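You operate a simulated robot arm through the tools that you are given. There is no shell and no other tool.

You are at the controls of a simulated two-armed robot. One attempt, no reset.

TASK
Pick up the orange scoop from the top of the press bench with one hand, pass it to the other hand and put it on the top shelf of the stock rack.

Only the result counts: the job must be done as asked and must still hold three seconds after the hand-in. Knocking over, shifting, dropping, spilling or breaking anything else fails it.

THE ROBOT
Two 7-joint arms with two-finger parallel grippers on one trunk, on a base that moves. Base frame: it is fixed to the floor where the robot stands at the start and does not move with it; the origin is under the middle of the robot, x ahead of it, y to its left, z up; the surface under the hand at the start is at about z = 800. Lengths are in mm, angles in rad, forces in N, time in s.
The left shoulder is at the start at [50, 168, 1032], the right one opposite. With the tool pointing down near the work surface each hand reaches from about 200 to 660 mm from the robot's upright axis, wherever it stands, measured 20 degrees to its own side. Places, roughly: top shelf of the stock rack [-2100, -2700, 1200]. Payload 1.57 kg a hand.
The tool frame of a hand sits at the grasp point between the pads (the TCP): z along the fingers, y along the line on which they close. The tips reach 30 mm beyond it. Largest opening 80 mm; finger width 17, thickness 12; the body of the gripper, 40 by 82 mm, starts 80 mm behind the TCP.
Orientation is that of the tool frame in the base frame, as [roll, pitch, yaw] about the fixed x, y, z axes, in that order (R = Rz(yaw) Ry(pitch) Rx(roll)). With the fingers straight down and closing along the base's y, the tool's x points along the base's -x, its y along +y and its z along -z.

THE INTERFACE
- The arms move only by the tool arm_command. It takes "left_motion", "right_motion" or both (then of equal length, played together; a hand with none holds still); each is a list of rows, each a list of 3 entries, a list of its own where there are three numbers: the shift along the tool's x, y, z in mm, then the turn, a rotation vector about the tool's x, y, z in rad, then the opening in per cent of the stroke, from 0 (shut) to 100 (fully open). In form: [[[dx, dy, dz], [wx, wy, wz], claw], ...]. A call has 1 to 20 rows; each row shifts and turns the commanded pose from where the row before left it, along the tool's axes as they then stand. A row lasts 0.2 s, in which the tool goes at most 50 mm and 0.15 rad; a call with a longer step from one row to the next is refused whole, and so is a gripper value outside its range. A pose out of reach is approached as far as the arm can. The call stops where the force on the tool passes 40 N (or 10 N more than at its start, if that is more) or the arm is blocked; 0.2 s more then pass. The fingers move at their own pace (about 45 mm/s each) and stop on an object; they squeeze with about 42 N. The grip force told is the motor's: it shows also when the fingers shut on nothing. Time passes only in rows, and 0.2 s behind the last, so rows that do not move let the fingers close. It gives the time, the measured TCP pose, the force on the tool (base axes), the opening and the grip force at its end, in the units of the frame above (readings bear some noise), with the torque about the TCP (base axes, N m) and any sound that the robot's microphone picked up, and new pictures: "views" is both (left out), scene, wrist or none (wrist: the cameras of the hands that moved).
- Cameras (640 x 400 px; columns grow to the right, rows downward): "scene" is now at [128.4, -9.3, 1247.6]; the picture's right is [-0.11, -0.99, 0.00], its down [-0.52, 0.06, -0.85] and it looks along [0.85, -0.09, -0.52] (base axes); focal length 281 px, centre (320, 200). "left" rides on the left gripper at [72, 7, -122] in its tool frame; the picture's right is [-0.09, 1.00, 0.00], its down [-0.84, -0.08, -0.54] and it looks along [-0.54, -0.05, 0.84] (tool axes); focal length 238 px, centre (320, 200). "right" rides on the right gripper at [72, -7, -122] in its tool frame; the picture's right is [0.09, 1.00, 0.00], its down [-0.84, 0.08, -0.54] and it looks along [-0.54, 0.05, 0.84] (tool axes); focal length 238 px, centre (320, 200). There is no depth. A picture from a camera that has moved, and an enlarged one, comes with that camera's place and axes in the base frame and with its lens.
- move_column(by): slides the trunk up (or, below 0, down) by that many mm; the arms and the scene camera ride with it, the base frame stays. It gives what a move gives, with no picture.
- steer(legs): drives the robot by 1 to 6 legs, each [ahead, left, turn to the left] in mm, mm and rad, along the robot's own axes; the way and the turn of a leg run together, so that a leg with both is an arc; at most 1500 mm and 3.142 rad a leg. The arms and the cameras ride along, it lands a little off, and it stops where it bumps. It gives what a move gives, and a new picture of the scene camera.
- turn_head(pan, tilt): turns the head with the scene camera to pan (to the left, within 1.396 rad either way) and tilt (down, from -0.506 to 1.204), counted from straight ahead of the robot. It gives what a move gives, and a new picture of the scene camera.
- enlarge(camera, box): a new picture of the part [left, top, right, bottom] of that camera's present view, enlarged. It takes no simulated time.
- hand_in(): hands the job in; it is judged then, once.

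Places have to be worked out from the pictures, the camera data and where the tool is seen. Open the grippers and draw the arms clear of the work before you hand the job in, unless the task says otherwise.

The tools are called after ">>>" as name(argument=value, ...) on one line, values as JSON. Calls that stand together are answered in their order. arm_command: Moves the arms, as the interface text tells. Its arguments: {"type":"object","properties":{"left_motion":{"type":"array"},"right_motion":{"type":"array"},"views":{"type":"string","enum":["both","scene","wrist","none"]}},"required":[]} The other tools are called the same way: move_column (by) moves the trunk up or down; steer (legs) drives the base; turn_head (pan, tilt) turns the head that bears the scene camera; enlarge (camera, box) takes an enlarged picture of a part of a camera's view; hand_in () hands the job in.

At the start:

```text
t: 0.0
left_tcp_pos: [534.6, 201.7, 1020.9]
left_ee_rot: [-3.14, 0.001, -3.139]
left_ft_force: [0.4, -0.8, 1.0]
left_torque: [0.03, -0.05, 0.03]
left_gripper_width: 80.1
left_grip_force: 0.0
right_tcp_pos: [509.9, -251.5, 1096.6]
right_ee_rot: [-3.14, 0.002, 3.141]
right_ft_force: [0.6, 0.7, -0.4]
right_torque: [-0.01, 0.02, 0.0]
right_gripper_width: 80.0
right_grip_force: 0.1
trunk travel left (down, up): [-200.0, 243.0]
robot x, y, heading: [-1.1, -1.0, 0.003]
head pan, tilt (commanded): [-0.112, 0.552]
```

scene: 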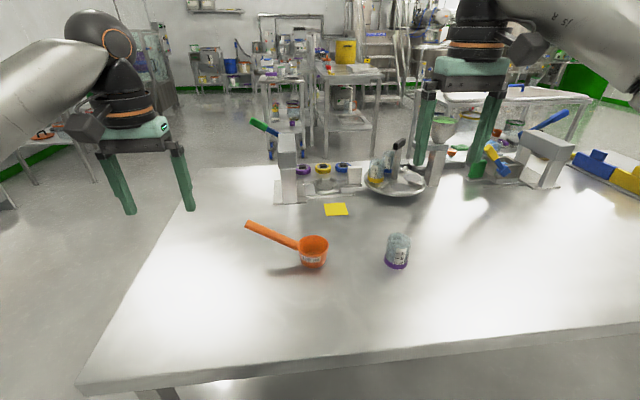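
right: 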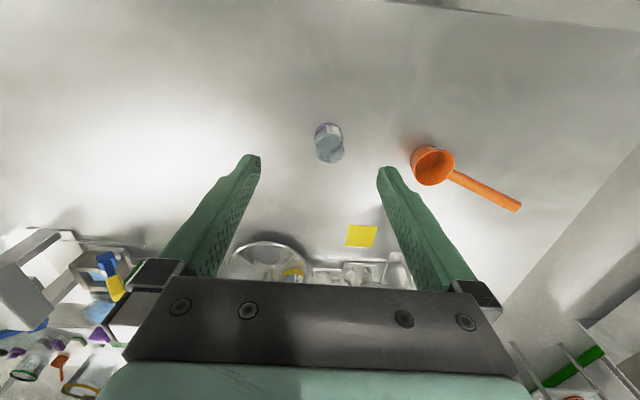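
left: 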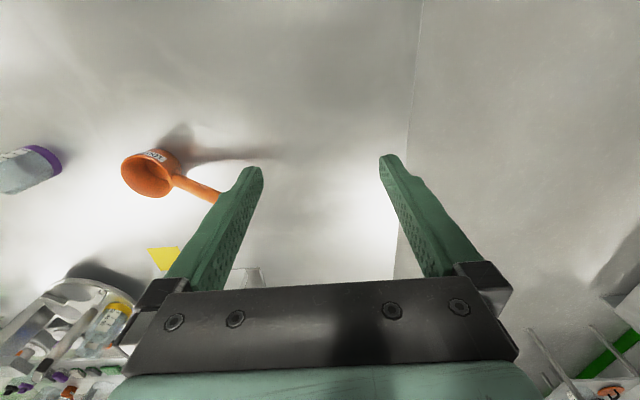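

I see the orange scoop ahead, with its bowl at about [606, -43] and its handle running forward-left to about [708, 110]. I take enlarged views first to measure it properly.

>>> enlarge(camera="scene", box=[230, 200, 350, 275])

>>> enlarge(camera="right", box=[380, 120, 540, 220])

>>> enlarge(camera="left", box=[100, 120, 260, 220])

```text
5.33 times, centred on (290, 238) of scene
camera zoom: at [128.4, -9.3, 1247.6], right [-0.11, -0.99, 0.0], down [-0.52, 0.06, -0.85], along [0.85, -0.09, -0.52], focal length 1497 px, centre (480, 0)
```

zoom: 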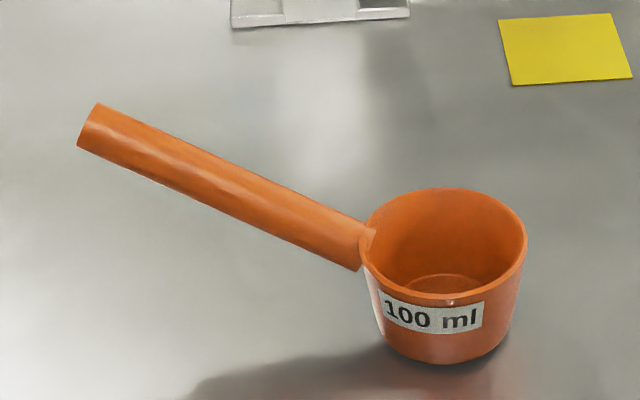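

```text
4.00 times, centred on (460, 170) of right
camera zoom: at [438.7, -258.5, 1217.0], right [-0.09, 1.0, 0.0], down [0.84, 0.08, 0.54], along [0.54, 0.05, -0.84], focal length 953 px, centre (-240, 320)
```

zoom: 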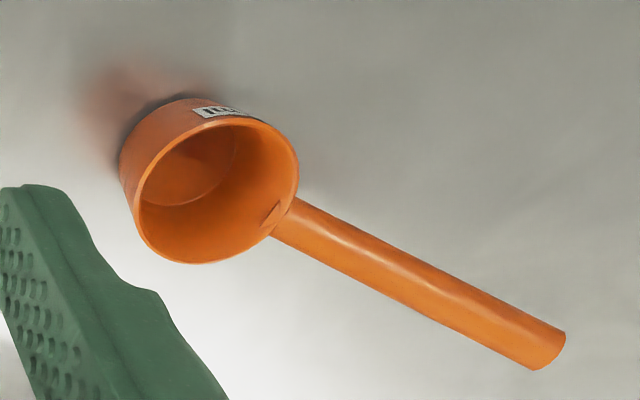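

```text
4.00 times, centred on (180, 170) of left
camera zoom: at [463.0, 209.1, 1142.6], right [0.09, 1.0, 0.0], down [0.84, -0.08, 0.54], along [0.54, -0.05, -0.84], focal length 953 px, centre (880, 320)
```

zoom: 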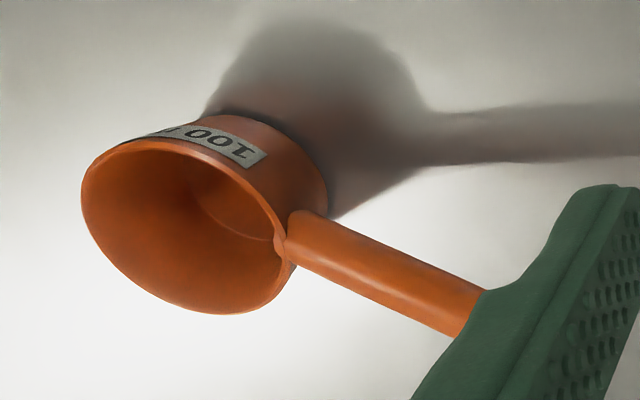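

By triangulating the two views I place the cup rim centre near [596, -46, 840]. The handle rises from about [605, -12, 837] to [637, 96, 883]. Before choosing the grasps I turn the head right, towards the stock rack.

>>> turn_head(pan=-1.396, tilt=0.15)

```text
t: 1.5
left_tcp_pos: [534.5, 202.6, 1020.5]
left_ee_rot: [-3.14, -0.001, -3.141]
left_ft_force: [-0.5, 0.9, -0.7]
left_torque: [-0.01, 0.01, 0.0]
left_gripper_width: 79.9
left_grip_force: 0.1
right_tcp_pos: [510.3, -250.2, 1095.7]
right_ee_rot: [3.14, 0.0, -3.141]
right_ft_force: [1.5, -0.2, -0.2]
right_torque: [-0.01, 0.01, 0.04]
right_gripper_width: 80.1
right_grip_force: 0.0
trunk travel left (down, up): [-200.0, 243.0]
robot x, y, heading: [2.0, 1.5, 0.004]
head pan, tilt (commanded): [-1.396, 0.15]
camera scene: at [55.4, -90.6, 1284.7], right [-0.98, -0.17, 0.0], down [-0.03, 0.15, -0.99], along [0.17, -0.97, -0.15], focal length 281 px, centre (320, 200)
```

scene: 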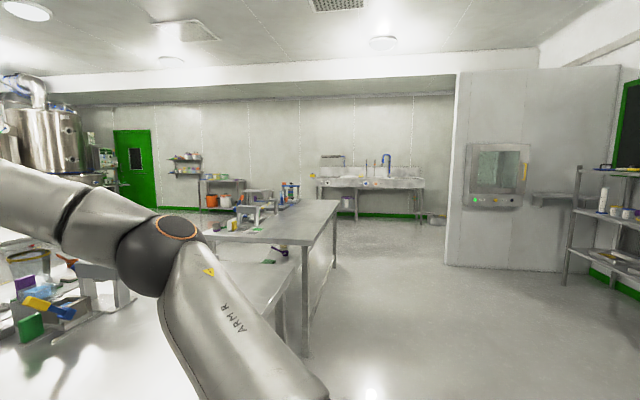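

The stock rack shows at the right edge, and there is open floor between it and me. I enlarge that part.

>>> enlarge(camera="scene", box=[544, 140, 640, 200])

>>> enlarge(camera="scene", box=[440, 150, 640, 275])

```text
6.67 times, centred on (592, 170) of scene
camera zoom: at [55.4, -90.6, 1284.7], right [-0.98, -0.17, 0.0], down [-0.03, 0.15, -0.99], along [0.17, -0.97, -0.15], focal length 1872 px, centre (-1493, 400)
```

zoom: 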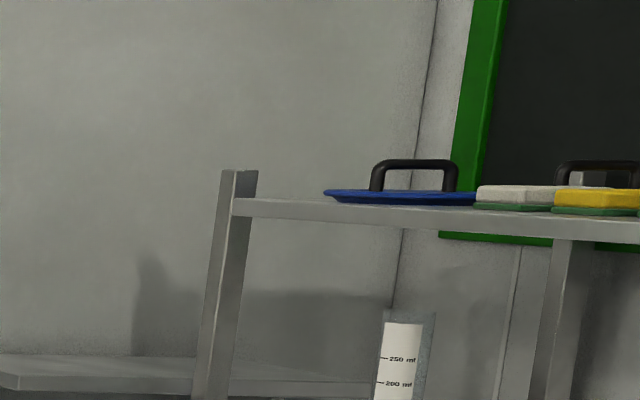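

```text
3.20 times, centred on (540, 212) of scene
camera zoom: at [55.4, -90.6, 1284.7], right [-0.98, -0.17, 0.0], down [-0.03, 0.15, -0.99], along [0.17, -0.97, -0.15], focal length 898 px, centre (-384, 160)
```

zoom: 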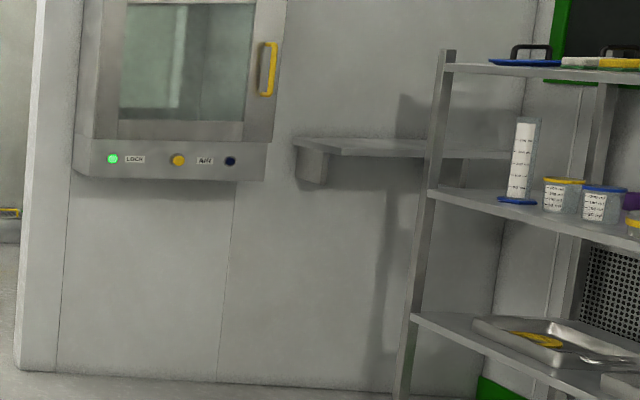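

The top shelf already holds lids and sponges, and I will look for free space on it from close by. First I look straight down to see how much room the robot's base has before the bench edge.

>>> turn_head(pan=0.0, tilt=1.204)

```text
t: 3.0
left_tcp_pos: [534.2, 203.3, 1022.2]
left_ee_rot: [3.141, 0.002, -3.14]
left_ft_force: [0.0, -0.1, -0.8]
left_torque: [0.0, -0.01, -0.01]
left_gripper_width: 79.9
left_grip_force: 0.1
right_tcp_pos: [510.7, -251.1, 1094.5]
right_ee_rot: [-3.141, -0.001, 3.142]
right_ft_force: [-1.0, 0.4, 0.3]
right_torque: [0.0, 0.01, 0.01]
right_gripper_width: 80.2
right_grip_force: 0.0
trunk travel left (down, up): [-200.0, 243.0]
robot x, y, heading: [-1.4, 0.7, 0.003]
head pan, tilt (commanded): [0.0, 1.201]
camera scene: at [95.1, 0.7, 1198.6], right [0.0, -1.0, 0.0], down [-0.93, 0.0, -0.36], along [0.36, 0.0, -0.93], focal length 281 px, centre (320, 200)
```

scene: 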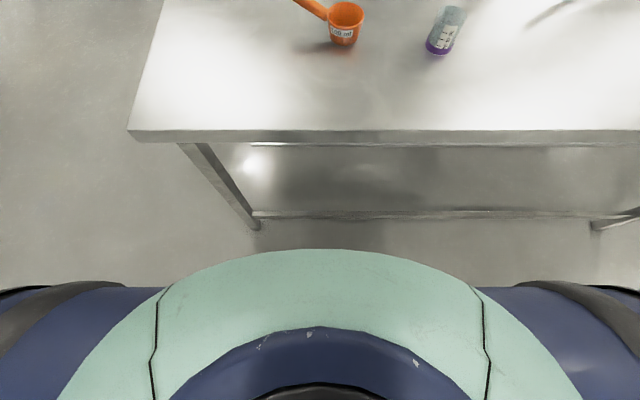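

Looking down, the bench edge is at about x = 376 and my base front is no further than x ≈ 300. I drive 50 mm ahead, which gives the left arm the reach to take the handle with the hand leaning left. I also turn the head back to the scoop.

>>> steer(legs=[[50, 0, 0]])

>>> turn_head(pan=0.0, tilt=0.7)

```text
t: 3.9
left_tcp_pos: [583.2, 203.8, 1020.5]
left_ee_rot: [-3.141, -0.002, -3.138]
left_ft_force: [-0.3, 0.9, -0.2]
left_torque: [0.02, 0.0, 0.03]
left_gripper_width: 80.0
left_grip_force: 0.1
right_tcp_pos: [560.0, -250.4, 1096.2]
right_ee_rot: [3.141, 0.001, -3.141]
right_ft_force: [-0.2, -0.4, -0.6]
right_torque: [-0.02, 0.01, -0.01]
right_gripper_width: 80.1
right_grip_force: 0.1
trunk travel left (down, up): [-200.0, 243.0]
robot x, y, heading: [47.6, 3.9, 0.001]
head pan, tilt (commanded): [0.0, 1.201]
camera scene: at [144.9, 0.8, 1198.5], right [0.0, -1.0, 0.0], down [-0.93, 0.0, -0.36], along [0.36, 0.0, -0.93], focal length 281 px, centre (320, 200)
```

scene: 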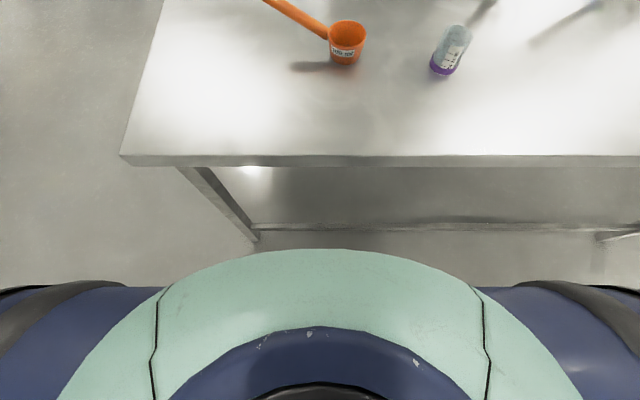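

```text
t: 4.8
left_tcp_pos: [584.0, 204.1, 1022.1]
left_ee_rot: [-3.142, 0.001, -3.139]
left_ft_force: [-0.8, -1.5, -0.7]
left_torque: [-0.01, 0.02, -0.02]
left_gripper_width: 80.0
left_grip_force: 0.0
right_tcp_pos: [559.2, -251.6, 1095.7]
right_ee_rot: [-3.139, 0.0, -3.14]
right_ft_force: [0.3, 0.5, 0.3]
right_torque: [0.01, 0.01, 0.01]
right_gripper_width: 79.9
right_grip_force: 0.0
trunk travel left (down, up): [-200.0, 243.0]
robot x, y, heading: [51.8, 2.7, -0.001]
head pan, tilt (commanded): [0.0, 0.7]
camera scene: at [173.4, 0.8, 1234.5], right [0.0, -1.0, 0.0], down [-0.64, 0.0, -0.76], along [0.76, 0.0, -0.64], focal length 281 px, centre (320, 200)
```

scene: 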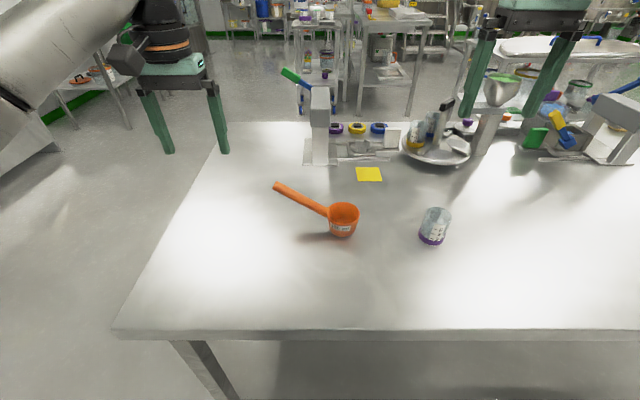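

The view is consistent with my estimate: tip near [634, 94, 883] and rim centre near [600, -46, 840]. I now turn the left hand about the vertical by about 73 degrees while staying high, so that its fingers close across the handle. I check how the arm follows.

>>> arm_command(left_motion=[[[0, 0, 0], [0, 0, -0.1426], 100], [[0, 0, 0], [0, 0, -0.1426], 100], [[0, 0, 0], [0, 0, -0.1426], 100], [[0, 0, 0], [0, 0, -0.1426], 100], [[0, 0, 0], [0, 0, -0.1426], 100], [[0, 0, 0], [0, 0, -0.1426], 100], [[0, 0, 0], [0, 0, -0.1426], 100], [[0, 0, 0], [0, 0, -0.1426], 100], [[0, 0, 0], [0, 0, -0.1426], 100]], views="both")

>>> enlarge(camera="scene", box=[260, 170, 380, 245])

```text
t: 6.8
left_tcp_pos: [584.3, 202.8, 1021.4]
left_ee_rot: [-3.141, -0.001, -1.854]
left_ft_force: [0.5, 0.6, -0.8]
left_torque: [-0.02, 0.03, -0.02]
left_gripper_width: 80.0
left_grip_force: 0.0
right_tcp_pos: [560.0, -250.3, 1095.1]
right_ee_rot: [3.141, 0.0, -3.14]
right_ft_force: [-0.1, -0.2, -0.1]
right_torque: [0.03, 0.02, -0.03]
right_gripper_width: 79.8
right_grip_force: 0.0
trunk travel left (down, up): [-200.0, 243.0]
robot x, y, heading: [50.1, -0.4, -0.002]
head pan, tilt (commanded): [0.0, 0.7]
camera scene: at [173.4, 0.8, 1234.6], right [0.0, -1.0, 0.0], down [-0.64, 0.0, -0.76], along [0.76, 0.0, -0.64], focal length 281 px, centre (320, 200)
camera left: at [557.9, 135.2, 1142.7], right [-0.93, 0.37, 0.0], down [0.31, 0.78, 0.54], along [0.2, 0.5, -0.84], focal length 238 px, centre (320, 200)
```

scene: 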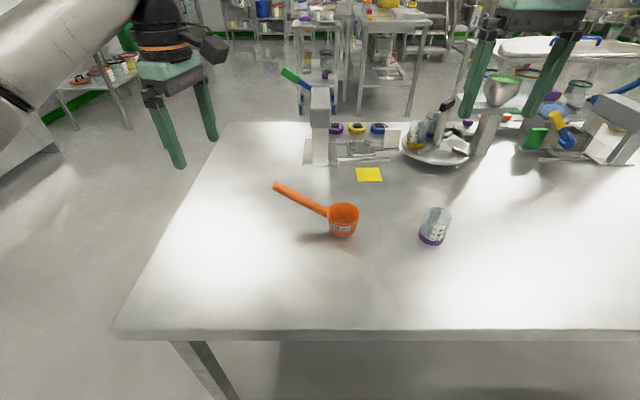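
left: 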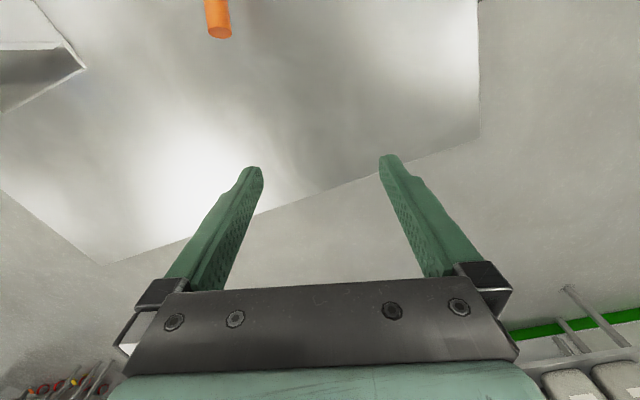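

```text
5.33 times, centred on (320, 208) of scene
camera zoom: at [173.4, 0.8, 1234.6], right [0.0, -1.0, 0.0], down [-0.64, 0.0, -0.76], along [0.76, 0.0, -0.64], focal length 1497 px, centre (320, 160)
```

zoom: 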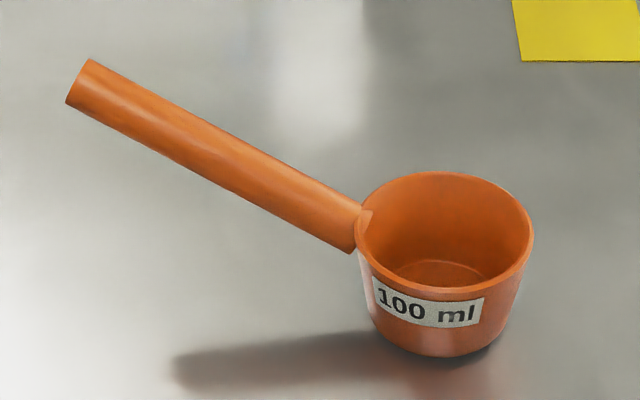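

The yaw went through cleanly. Next I lean the left hand 0.75 rad to its left, so its fingers point right and down, and move to a pre-grasp point about 100 mm behind the handle tip along the approach.

>>> arm_command(left_motion=[[[0, 0, 0], [0, 0.15, 0], 100], [[0, 0, 0], [0, 0.15, 0], 100], [[0, 0, 0], [0, 0.15, 0], 100], [[0, 0, 0], [0, 0.15, 0], 100], [[0, 0, 0], [0, 0.15, 0], 100], [[-5, -27, 26], [0, 0, 0], 100], [[-5, -27, 26], [0, 0, 0], 100], [[-5, -26, 26], [0, 0, 0], 100], [[0, 0, 0], [0, 0, 0], 100]], views="both")

```text
t: 8.8
left_tcp_pos: [633.6, 142.2, 953.3]
left_ee_rot: [-3.14, -0.749, -1.859]
left_ft_force: [-0.4, -0.4, -0.2]
left_torque: [-0.01, 0.0, 0.0]
left_gripper_width: 80.1
left_grip_force: 0.0
left hand out of reach, approached as far as the arm can: row 8
right_tcp_pos: [559.8, -250.7, 1094.7]
right_ee_rot: [-3.141, 0.0, 3.141]
right_ft_force: [0.9, -0.4, 0.3]
right_torque: [0.02, 0.03, 0.0]
right_gripper_width: 79.8
right_grip_force: 0.0
trunk travel left (down, up): [-200.0, 243.0]
robot x, y, heading: [47.8, 1.2, -0.002]
head pan, tilt (commanded): [0.0, 0.7]
camera scene: at [173.4, 0.7, 1234.6], right [0.0, -1.0, 0.0], down [-0.64, 0.0, -0.77], along [0.77, 0.0, -0.64], focal length 281 px, centre (320, 200)
camera left: at [635.0, 173.1, 1089.6], right [-0.94, 0.35, -0.06], down [0.35, 0.92, -0.17], along [0.0, -0.18, -0.98], focal length 238 px, centre (320, 200)
```

scene: 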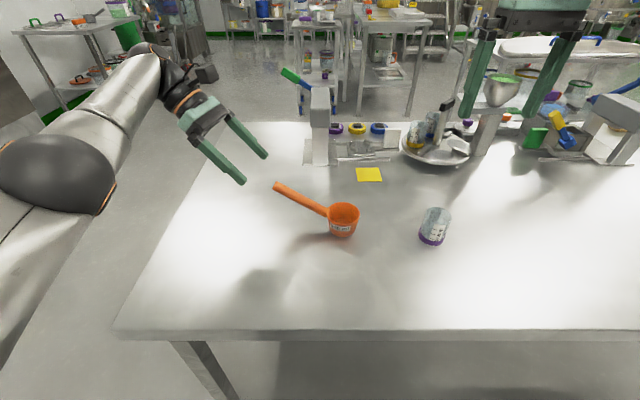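
left: 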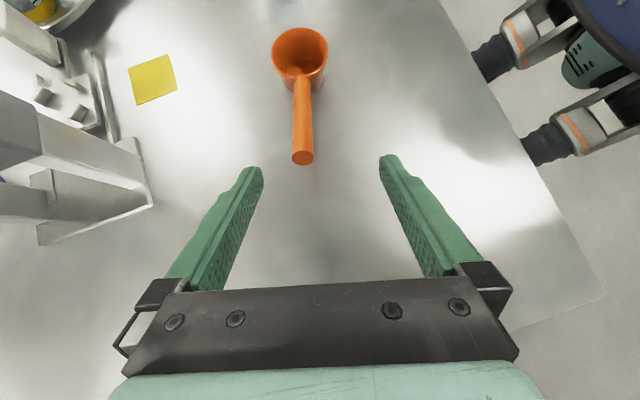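

The arm met its reach limit at x ≈ 634 there, but the grasp pose itself is nearer to the shoulder. The left camera confirms the tip at about [636, 94, 886]. I go partway along the approach and check where the hand ends up.

>>> arm_command(left_motion=[[[0, 0, 20], [0, 0, 0], 100], [[0, 0, 20], [0, 0, 0], 100], [[0, 0, 15], [0, 0, 0], 100], [[0, 0, 0], [0, 0, 0], 100]], views="wrist")

```text
t: 9.8
left_tcp_pos: [637.4, 108.6, 913.2]
left_ee_rot: [3.139, -0.751, -1.856]
left_ft_force: [0.1, 0.1, -0.5]
left_torque: [-0.03, 0.0, 0.03]
left_gripper_width: 79.9
left_grip_force: 0.0
left hand out of reach, approached as far as the arm can: row 1, 2, 3
right_tcp_pos: [559.5, -251.9, 1096.6]
right_ee_rot: [3.141, 0.0, -3.14]
right_ft_force: [-0.3, 0.0, -0.4]
right_torque: [-0.03, 0.0, 0.0]
right_gripper_width: 79.9
right_grip_force: 0.0
trunk travel left (down, up): [-200.0, 243.0]
robot x, y, heading: [49.9, -2.2, -0.001]
head pan, tilt (commanded): [0.0, 0.7]
camera left: at [640.2, 138.3, 1050.3], right [-0.94, 0.35, -0.06], down [0.35, 0.92, -0.17], along [0.0, -0.18, -0.98], focal length 238 px, centre (320, 200)
```

left: 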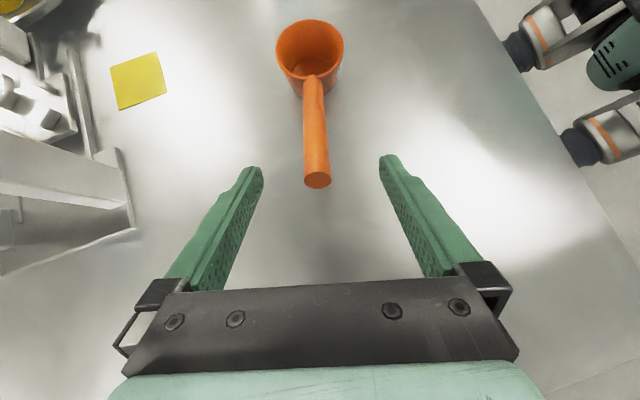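

The hand is tracking again and the handle sits centred between the fingers. I go the last 45 mm so that the fingers straddle the handle about 25 mm from its tip.

>>> arm_command(left_motion=[[[0, 0, 15], [0, 0, 0], 100], [[0, 0, 15], [0, 0, 0], 100], [[0, 0, 15], [0, 0, 0], 100], [[0, 0, 0], [0, 0, 0], 100]], views="both")

>>> enlarge(camera="scene", box=[200, 130, 380, 242])

```text
t: 10.8
left_tcp_pos: [639.0, 78.1, 881.7]
left_ee_rot: [3.137, -0.751, -1.855]
left_ft_force: [-0.5, -0.5, 0.7]
left_torque: [0.02, -0.01, 0.01]
left_gripper_width: 79.9
left_grip_force: 0.0
left hand out of reach, approached as far as the arm can: row 1, 3
right_tcp_pos: [558.5, -250.2, 1096.3]
right_ee_rot: [-3.141, 0.001, 3.141]
right_ft_force: [-0.9, 0.6, -1.0]
right_torque: [0.0, -0.02, -0.03]
right_gripper_width: 79.7
right_grip_force: 0.0
trunk travel left (down, up): [-200.0, 243.0]
robot x, y, heading: [53.3, -2.5, 0.005]
head pan, tilt (commanded): [0.0, 0.7]
camera scene: at [173.4, 0.8, 1234.6], right [0.0, -1.0, 0.0], down [-0.64, 0.0, -0.76], along [0.76, 0.0, -0.64], focal length 281 px, centre (320, 200)
camera left: at [641.0, 108.7, 1018.0], right [-0.94, 0.35, -0.06], down [0.35, 0.92, -0.17], along [-0.01, -0.18, -0.98], focal length 238 px, centre (320, 200)
```

scene: 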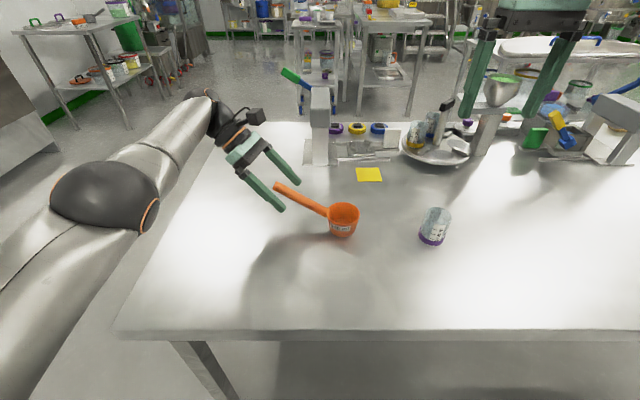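
left: 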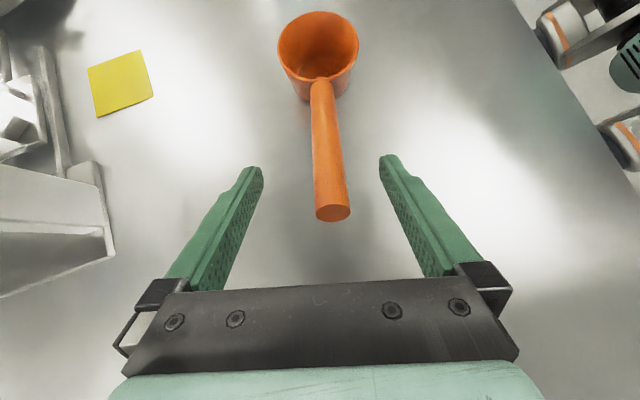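

```text
3.56 times, centred on (290, 186) of scene
camera zoom: at [173.4, 0.8, 1234.6], right [0.0, -1.0, 0.0], down [-0.64, 0.0, -0.76], along [0.76, 0.0, -0.64], focal length 998 px, centre (427, 250)
```

zoom: 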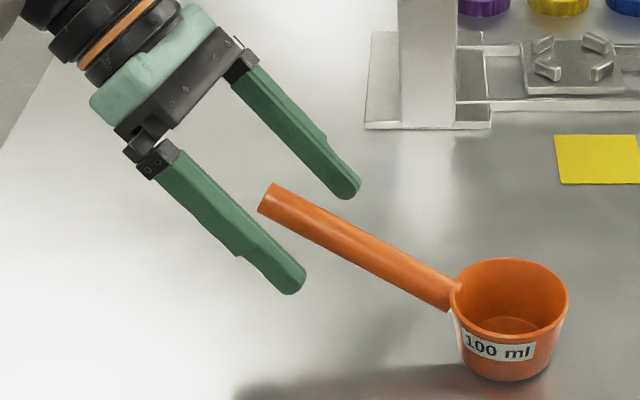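

The fingers straddle the handle at the right depth. The hand stopped about 8 mm off centre along its closing line (TCP x = 639 instead of 630), so I shift it 8 mm along tool y before closing, so as not to push the scoop.

>>> arm_command(left_motion=[[[0, 4, 0], [0, 0, 0], 100], [[0, 4, 0], [0, 0, 0], 100], [[0, 0, 0], [0, 0, 0], 100]], views="wrist")

```text
t: 11.6
left_tcp_pos: [638.5, 80.9, 880.6]
left_ee_rot: [3.14, -0.751, -1.855]
left_ft_force: [-0.8, -0.4, 0.7]
left_torque: [-0.02, -0.01, 0.01]
left_gripper_width: 79.8
left_grip_force: 0.1
left hand out of reach, approached as far as the arm can: row 1, 2
right_tcp_pos: [559.1, -249.2, 1096.0]
right_ee_rot: [-3.141, 0.0, 3.141]
right_ft_force: [0.8, 0.1, 0.2]
right_torque: [0.0, 0.06, -0.01]
right_gripper_width: 79.9
right_grip_force: 0.0
trunk travel left (down, up): [-200.0, 243.0]
robot x, y, heading: [50.8, -3.2, -0.001]
head pan, tilt (commanded): [0.0, 0.7]
camera left: at [641.1, 110.1, 1018.7], right [-0.94, 0.35, -0.06], down [0.35, 0.92, -0.17], along [0.0, -0.18, -0.98], focal length 238 px, centre (320, 200)
```

left: 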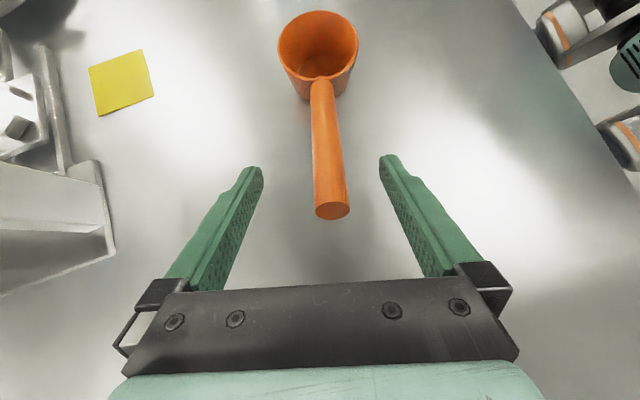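

The hand did not follow, so it is against a wrist limit at this tilt rather than at the end of its reach. I undo the shift and ease the lean by 0.2 rad to see whether it then settles on the commanded x ≈ 630.

>>> arm_command(left_motion=[[[0, -8, 0], [0, 0, 0], 100], [[0, 0, 0], [0, -0.1, 0], 100], [[0, 0, 0], [0, -0.1, 0], 100], [[0, 0, 0], [0, 0, 0], 100]], views="wrist")

```text
t: 12.6
left_tcp_pos: [645.6, 76.9, 879.8]
left_ee_rot: [3.14, -0.547, -1.854]
left_ft_force: [-0.1, -0.5, 0.9]
left_torque: [0.02, 0.0, 0.02]
left_gripper_width: 80.1
left_grip_force: 0.0
left hand out of reach, approached as far as the arm can: row 1, 3
right_tcp_pos: [559.0, -249.5, 1094.6]
right_ee_rot: [3.14, -0.001, 3.141]
right_ft_force: [0.0, 0.3, 0.3]
right_torque: [-0.02, 0.0, 0.06]
right_gripper_width: 79.9
right_grip_force: 0.1
trunk travel left (down, up): [-200.0, 243.0]
robot x, y, heading: [49.7, -1.0, 0.002]
head pan, tilt (commanded): [0.0, 0.7]
camera left: at [640.0, 81.1, 1020.9], right [-0.93, 0.36, -0.05], down [0.36, 0.93, 0.03], along [0.05, 0.01, -1.0], focal length 238 px, centre (320, 200)
```

left: 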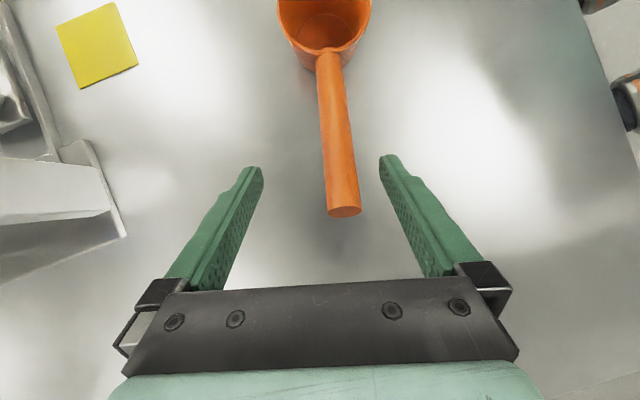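

It settled at x = 645.6, so the commanded pose follows the reached one after a limited row. At this smaller lean I try shifting along tool y again in small steps.

>>> arm_command(left_motion=[[[0, 3, 0], [0, 0, 0], 100], [[0, 3, 0], [0, 0, 0], 100], [[0, 3, 0], [0, 0, 0], 100], [[0, 3, 0], [0, 0, 0], 100], [[0, 3, 0], [0, 0, 0], 100], [[0, 0, 0], [0, 0, 0], 100]], views="both")

```text
t: 14.0
left_tcp_pos: [645.1, 79.7, 881.6]
left_ee_rot: [3.14, -0.549, -1.856]
left_ft_force: [0.3, 0.7, 0.7]
left_torque: [0.0, 0.05, 0.05]
left_gripper_width: 80.2
left_grip_force: 0.0
left hand out of reach, approached as far as the arm can: row 1, 2, 3, 4, 5
right_tcp_pos: [560.1, -249.3, 1096.1]
right_ee_rot: [3.141, 0.001, -3.141]
right_ft_force: [0.0, -1.3, 0.3]
right_torque: [0.0, 0.0, 0.04]
right_gripper_width: 79.9
right_grip_force: 0.1
trunk travel left (down, up): [-200.0, 243.0]
robot x, y, heading: [50.7, 0.1, 0.003]
head pan, tilt (commanded): [0.0, 0.7]
camera scene: at [173.4, 0.8, 1234.6], right [0.0, -1.0, 0.0], down [-0.64, 0.0, -0.76], along [0.76, 0.0, -0.64], focal length 281 px, centre (320, 200)
camera left: at [640.3, 83.8, 1021.5], right [-0.93, 0.36, -0.05], down [0.36, 0.93, 0.02], along [0.05, 0.01, -1.0], focal length 238 px, centre (320, 200)
```

scene: 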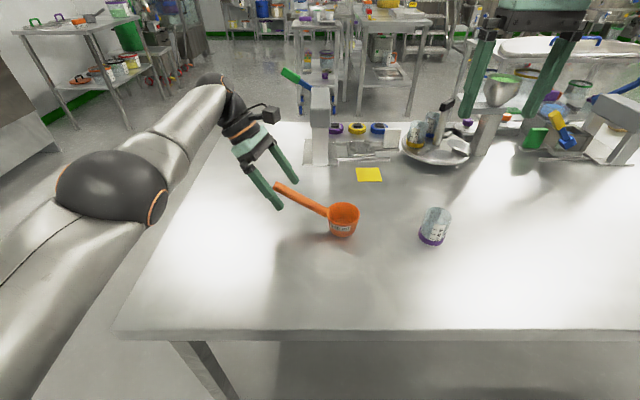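
left: 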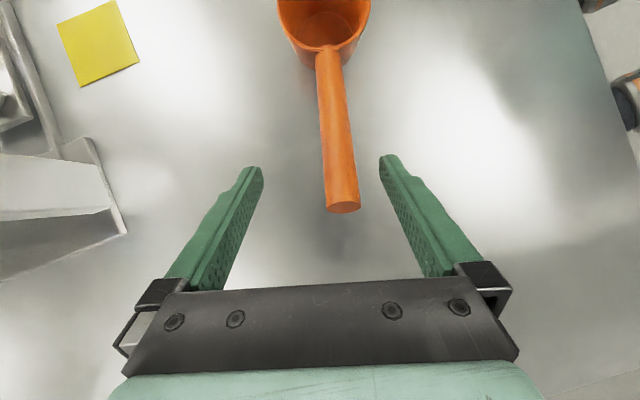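

The hand refuses to go further back in x because a wrist limit holds it, and the left camera shows the handle about 13 mm off centre. I shift the whole robot back 13 mm instead, which carries the straddling fingers onto the handle's centre line.

>>> steer(legs=[[-13, 0, 0]])

>>> enlarge(camera="left", box=[160, 0, 480, 200])

>>> enlarge(camera="scene", box=[200, 130, 380, 242])

```text
t: 14.8
left_tcp_pos: [633.0, 80.3, 880.3]
left_ee_rot: [3.14, -0.55, -1.856]
left_ft_force: [-0.2, 0.0, 0.9]
left_torque: [0.0, -0.05, 0.0]
left_gripper_width: 80.1
left_grip_force: 0.0
right_tcp_pos: [545.9, -249.9, 1094.4]
right_ee_rot: [-3.142, 0.001, 3.142]
right_ft_force: [0.3, -0.4, 0.4]
right_torque: [0.01, 0.01, -0.01]
right_gripper_width: 79.9
right_grip_force: 0.0
trunk travel left (down, up): [-200.0, 243.0]
robot x, y, heading: [35.3, 4.3, -0.0]
head pan, tilt (commanded): [0.0, 0.7]
camera scene: at [160.0, 0.8, 1234.7], right [0.0, -1.0, 0.0], down [-0.64, 0.0, -0.77], along [0.77, 0.0, -0.64], focal length 281 px, centre (320, 200)
```

scene: 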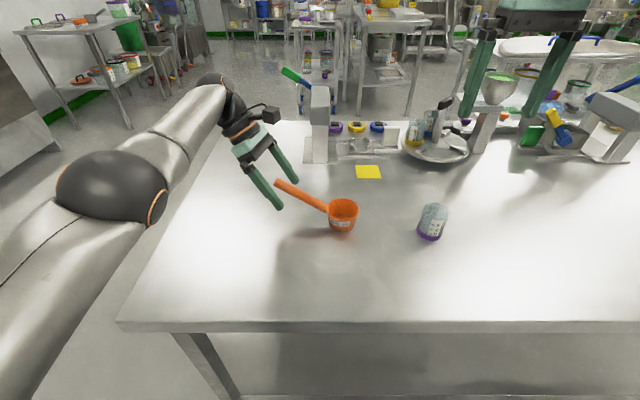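

```text
2.00 times, centred on (320, 100) of left
camera zoom: at [627.0, 83.6, 1021.8], right [-0.93, 0.36, -0.05], down [0.36, 0.93, 0.02], along [0.05, 0.01, -1.0], focal length 477 px, centre (320, 400)
```

zoom: 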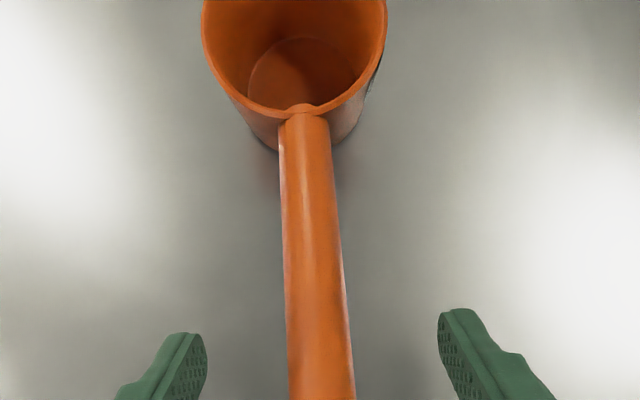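

```text
3.56 times, centred on (290, 186) of scene
camera zoom: at [160.0, 0.8, 1234.7], right [0.0, -1.0, 0.0], down [-0.64, 0.0, -0.77], along [0.77, 0.0, -0.64], focal length 998 px, centre (427, 250)
```

zoom: 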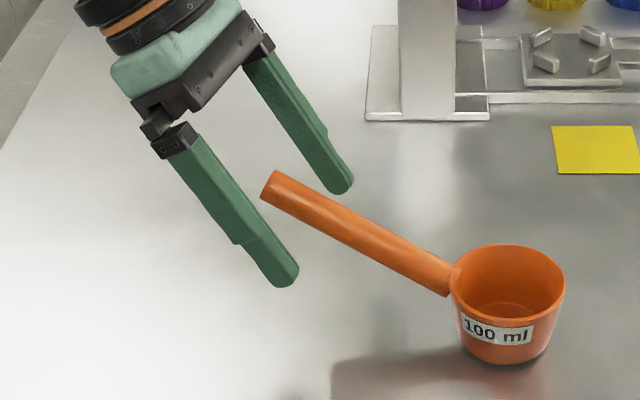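

The handle is centred between the fingertips and the grip line is about 15 mm from the handle's end. I close the left gripper on it.

>>> arm_command(left_motion=[[[0, 0, 0], [0, 0, 0], 50], [[0, 0, 0], [0, 0, 0], 30], [[0, 0, 0], [0, 0, 0], 10], [[0, 0, 0], [0, 0, 0], 0], [[0, 0, 0], [0, 0, 0], 0], [[0, 0, 0], [0, 0, 0], 0], [[0, 0, 0], [0, 0, 0], 0]], views="both")

>>> enlarge(camera="scene", box=[200, 130, 380, 242])

```text
t: 16.4
left_tcp_pos: [632.3, 80.5, 880.4]
left_ee_rot: [3.14, -0.548, -1.857]
left_ft_force: [-0.1, -0.2, 0.1]
left_torque: [0.0, -0.03, 0.02]
left_gripper_width: 18.9
left_grip_force: 33.2
right_tcp_pos: [546.2, -251.5, 1095.3]
right_ee_rot: [-3.141, 0.0, 3.142]
right_ft_force: [-0.6, 0.3, 0.2]
right_torque: [0.0, 0.01, 0.02]
right_gripper_width: 80.3
right_grip_force: 0.1
trunk travel left (down, up): [-200.0, 243.0]
robot x, y, heading: [35.2, 0.2, 0.0]
head pan, tilt (commanded): [0.0, 0.7]
camera scene: at [160.4, 0.8, 1234.6], right [0.0, -1.0, 0.0], down [-0.64, 0.0, -0.76], along [0.76, 0.0, -0.64], focal length 281 px, centre (320, 200)
camera left: at [627.3, 83.6, 1021.5], right [-0.93, 0.36, -0.05], down [0.36, 0.93, 0.02], along [0.05, 0.01, -1.0], focal length 238 px, centre (320, 200)
```

scene: 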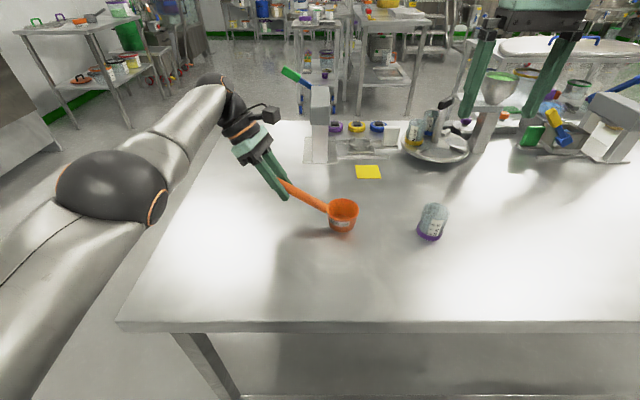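
left: 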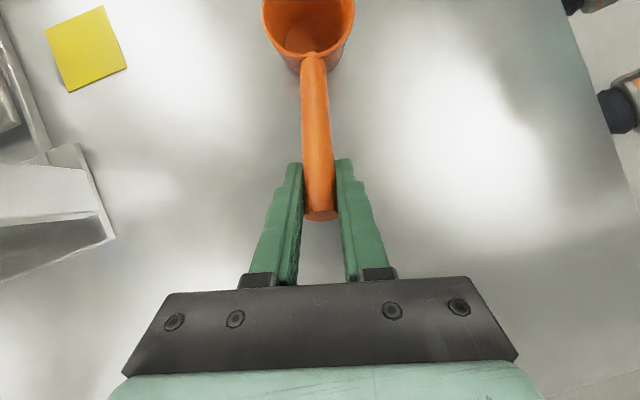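

```text
3.56 times, centred on (290, 186) of scene
camera zoom: at [160.4, 0.8, 1234.6], right [0.0, -1.0, 0.0], down [-0.64, 0.0, -0.76], along [0.76, 0.0, -0.64], focal length 998 px, centre (427, 250)
```

zoom: 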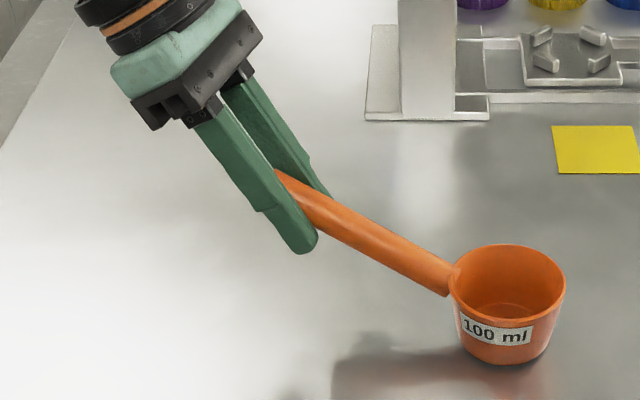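

The grip holds at 18.9 mm width with 33 N, and the scoop has not moved. I lift straight up with the trunk, which leaves the arm's joints as they are.

>>> move_column(by=150)

>>> turn_head(pan=0.0, tilt=0.75)

>>> enlarge(camera="left", box=[160, 0, 480, 200])

```text
t: 18.1
left_tcp_pos: [633.1, 79.7, 1031.0]
left_ee_rot: [-3.141, -0.549, -1.855]
left_ft_force: [-0.4, 0.8, -1.5]
left_torque: [0.1, -0.01, -0.02]
left_gripper_width: 19.1
left_grip_force: 33.3
right_tcp_pos: [547.3, -251.5, 1245.5]
right_ee_rot: [-3.141, 0.0, -3.141]
right_ft_force: [-0.3, 0.3, 0.2]
right_torque: [0.0, -0.04, 0.01]
right_gripper_width: 80.0
right_grip_force: 0.0
trunk travel left (down, up): [-350.0, 93.0]
robot x, y, heading: [37.4, -1.7, -0.002]
head pan, tilt (commanded): [0.0, 0.7]
```

```text
t: 18.8
left_tcp_pos: [632.6, 80.7, 1030.2]
left_ee_rot: [3.14, -0.55, -1.857]
left_ft_force: [-0.4, -0.1, -1.1]
left_torque: [0.1, -0.05, -0.01]
left_gripper_width: 19.1
left_grip_force: 33.1
right_tcp_pos: [546.0, -250.2, 1244.2]
right_ee_rot: [3.14, 0.0, -3.141]
right_ft_force: [0.9, 0.0, 0.2]
right_torque: [-0.03, -0.01, 0.02]
right_gripper_width: 79.9
right_grip_force: 0.0
trunk travel left (down, up): [-350.0, 93.0]
robot x, y, heading: [37.0, -5.3, 0.001]
head pan, tilt (commanded): [0.0, 0.75]
camera scene: at [158.4, 0.8, 1380.3], right [0.0, -1.0, 0.0], down [-0.68, 0.0, -0.73], along [0.73, 0.0, -0.68], focal length 281 px, centre (320, 200)
```

scene: 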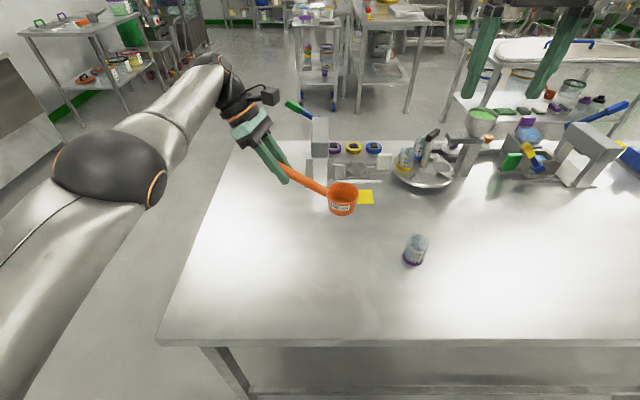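

```text
2.00 times, centred on (320, 100) of left
camera zoom: at [627.4, 83.6, 1171.4], right [-0.93, 0.36, -0.05], down [0.36, 0.93, 0.02], along [0.05, 0.01, -1.0], focal length 477 px, centre (320, 400)
```

zoom: 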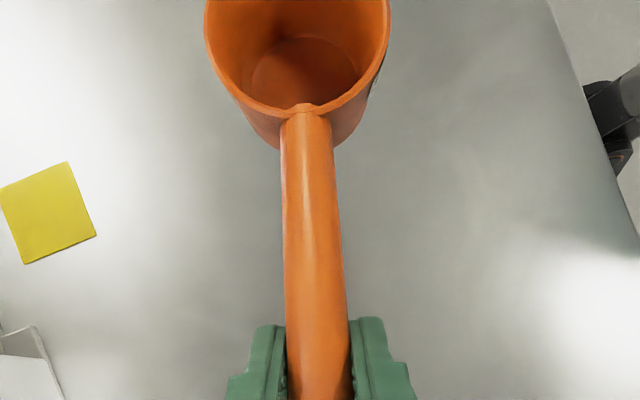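

The scoop is up at about 1 N of load and still upright. I bring it nearer the body and swing the handle round from 73 to about 45 degrees, so that both wrists are comfortable for the pass.

>>> arm_command(left_motion=[[[5, 19.7, 3.2], [-0.0436, 0, 0.071], 0], [[5, 19.7, 3.2], [-0.0436, 0, 0.071], 0], [[5, 19.7, 3.2], [-0.0436, 0, 0.071], 0], [[5, 19.7, 3.2], [-0.0436, 0, 0.071], 0], [[5, 19.7, 3.2], [-0.0436, 0, 0.071], 0], [[5, 19.7, 3.2], [-0.0436, 0, 0.071], 0], [[0, 0, 0], [0, 0, 0], 0]], views="both")

```text
t: 20.4
left_tcp_pos: [584.5, 96.9, 1034.0]
left_ee_rot: [3.139, -0.551, -2.357]
left_ft_force: [0.5, 0.6, -0.3]
left_torque: [0.03, -0.07, 0.02]
left_gripper_width: 18.9
left_grip_force: 33.2
left hand out of reach, approached as far as the arm can: row 1, 2, 3, 4, 5, 6
right_tcp_pos: [547.0, -252.2, 1245.1]
right_ee_rot: [3.139, 0.001, -3.141]
right_ft_force: [0.7, 0.2, 0.6]
right_torque: [0.01, 0.03, 0.01]
right_gripper_width: 80.1
right_grip_force: 0.0
trunk travel left (down, up): [-350.0, 93.0]
robot x, y, heading: [33.6, -1.3, 0.003]
head pan, tilt (commanded): [0.0, 0.75]
camera scene: at [158.4, 0.7, 1380.3], right [0.0, -1.0, 0.0], down [-0.68, 0.0, -0.73], along [0.73, 0.0, -0.68], focal length 281 px, centre (320, 200)
camera left: at [581.9, 102.6, 1175.9], right [-0.65, 0.76, -0.05], down [0.76, 0.65, 0.02], along [0.05, -0.02, -1.0], focal length 238 px, centre (320, 200)
```

scene: 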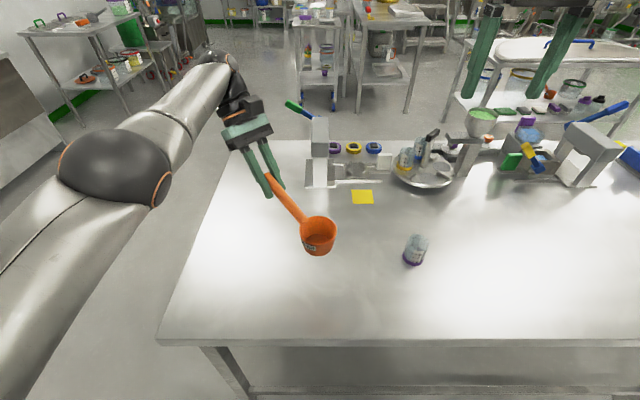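
left: 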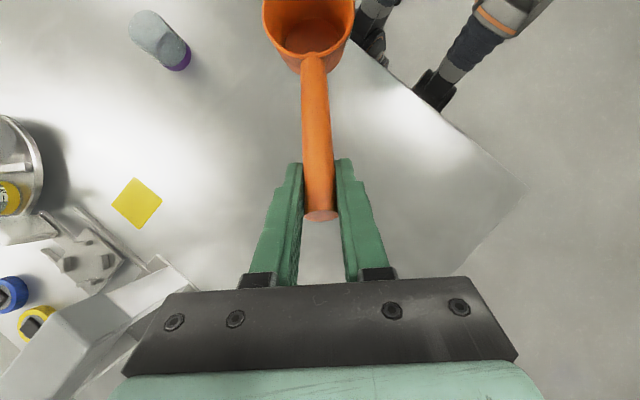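

The pass geometry looks workable: left TCP [584, 97, 1034], with the handle running down to the cup in direction [-0.66, -0.66, -0.37]. I turn the right hand by 45 degrees and lean it slightly towards the cup side. Then I bring it partway to a point above the handle's cup end, about [531, 43, 1003].

>>> arm_command(right_motion=[[[0, 0, 0], [0, 0, -0.131], 100], [[0, 0, 0], [0, 0, -0.131], 100], [[0, 0, 0], [0, 0, -0.131], 100], [[0, 0, 0], [0, 0, -0.131], 100], [[0, 0, 0], [0, 0, -0.131], 100], [[0, 0, 0], [0, 0, -0.13], 100], [[0, 0, 0], [0, -0.1, 0], 100], [[0, 0, 0], [0, -0.1, 0], 100], [[-20.6, 31.2, 22.3], [0, 0, 0], 100], [[-20.6, 31.2, 22.3], [0, 0, 0], 100], [[-20.6, 31.2, 22.3], [0, 0, 0], 100], [[-20.6, 31.2, 22.3], [0, 0, 0], 100], [[0, 0, 0], [0, 0, 0], 100]], views="both")

```text
t: 23.2
left_tcp_pos: [584.2, 97.5, 1034.5]
left_ee_rot: [3.137, -0.551, -2.357]
left_ft_force: [0.3, -0.9, -0.3]
left_torque: [0.04, -0.03, -0.01]
left_gripper_width: 19.0
left_grip_force: 33.1
right_tcp_pos: [458.6, -45.9, 1137.5]
right_ee_rot: [-3.141, 0.2, -2.356]
right_ft_force: [-0.1, -0.9, 0.3]
right_torque: [0.03, 0.01, 0.02]
right_gripper_width: 80.0
right_grip_force: 0.1
right hand out of reach, approached as far as the arm can: row 3, 4, 5, 6
trunk travel left (down, up): [-350.0, 93.0]
robot x, y, heading: [34.7, -1.4, -0.0]
head pan, tilt (commanded): [0.0, 0.75]
camera scene: at [158.3, 0.4, 1380.3], right [0.0, -1.0, 0.0], down [-0.68, 0.0, -0.73], along [0.73, 0.0, -0.68], focal length 281 px, centre (320, 200)
camera right: at [397.3, -118.4, 1241.8], right [-0.77, 0.64, -0.02], down [0.45, 0.56, 0.7], along [0.46, 0.53, -0.72], focal length 238 px, centre (320, 200)
```

scene: 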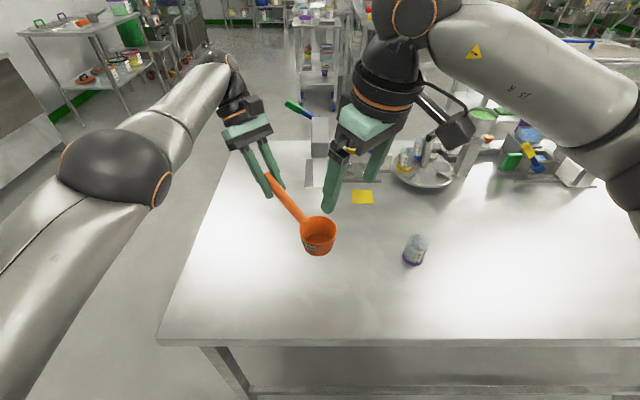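
right: 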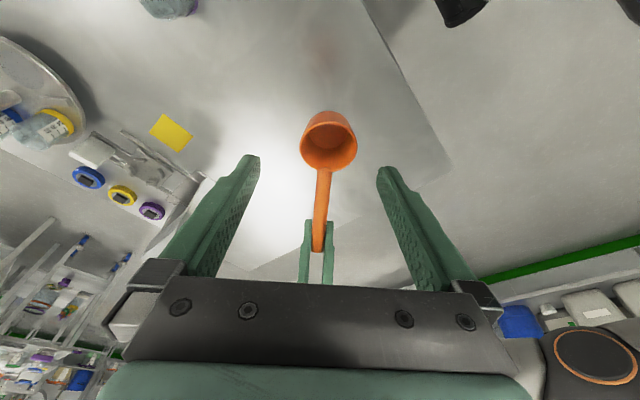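

The right camera projections match my model: rim centre predicted at pixel (329, 148) and seen there. I bring the right hand to the pre-grasp point about 110 mm above the handle's cup end.

>>> arm_command(right_motion=[[[-21.3, 3, 11.1], [0, 0, 0], 100], [[-21.3, 3, 11.1], [0, 0, 0], 100], [[-21.3, 3, 11.1], [0, 0, 0], 100], [[-21.3, 3.2, 11.2], [0, 0, 0], 100], [[0, 0, 0], [0, 0, 0], 100]], views="both")

```text
t: 24.4
left_tcp_pos: [584.6, 95.9, 1033.8]
left_ee_rot: [3.138, -0.552, -2.356]
left_ft_force: [0.8, 0.0, -0.8]
left_torque: [0.07, -0.06, 0.0]
left_gripper_width: 19.0
left_grip_force: 33.2
right_tcp_pos: [516.0, 29.6, 1109.7]
right_ee_rot: [3.142, 0.201, -2.357]
right_ft_force: [-0.4, -0.1, 0.0]
right_torque: [0.04, 0.01, -0.03]
right_gripper_width: 80.2
right_grip_force: 0.1
trunk travel left (down, up): [-350.0, 93.0]
robot x, y, heading: [35.6, 1.4, -0.002]
head pan, tilt (commanded): [0.0, 0.75]
camera scene: at [158.3, 0.6, 1380.3], right [0.0, -1.0, 0.0], down [-0.68, 0.0, -0.73], along [0.73, 0.0, -0.68], focal length 281 px, centre (320, 200)
camera right: at [454.8, -44.4, 1215.2], right [-0.77, 0.64, -0.02], down [0.45, 0.56, 0.7], along [0.46, 0.53, -0.72], focal length 238 px, centre (320, 200)
```

scene: 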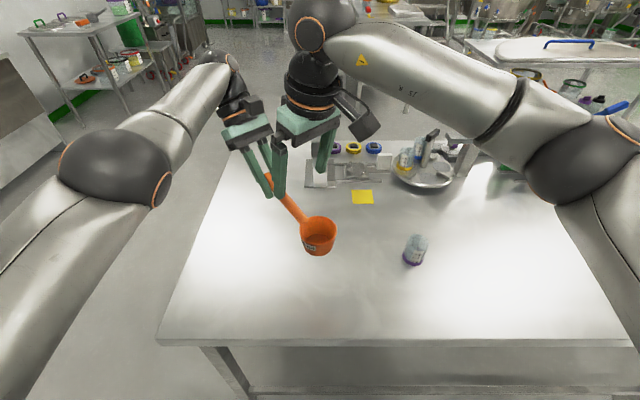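
right: 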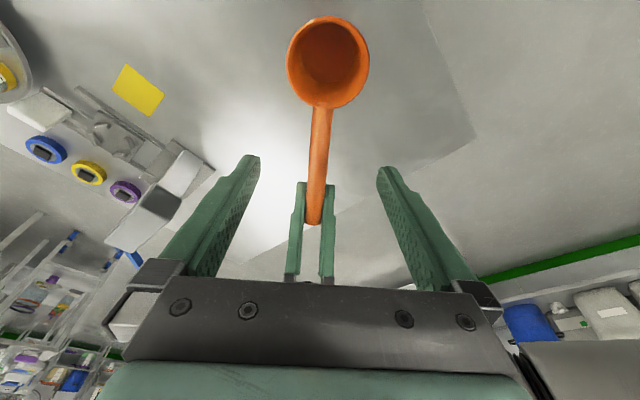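

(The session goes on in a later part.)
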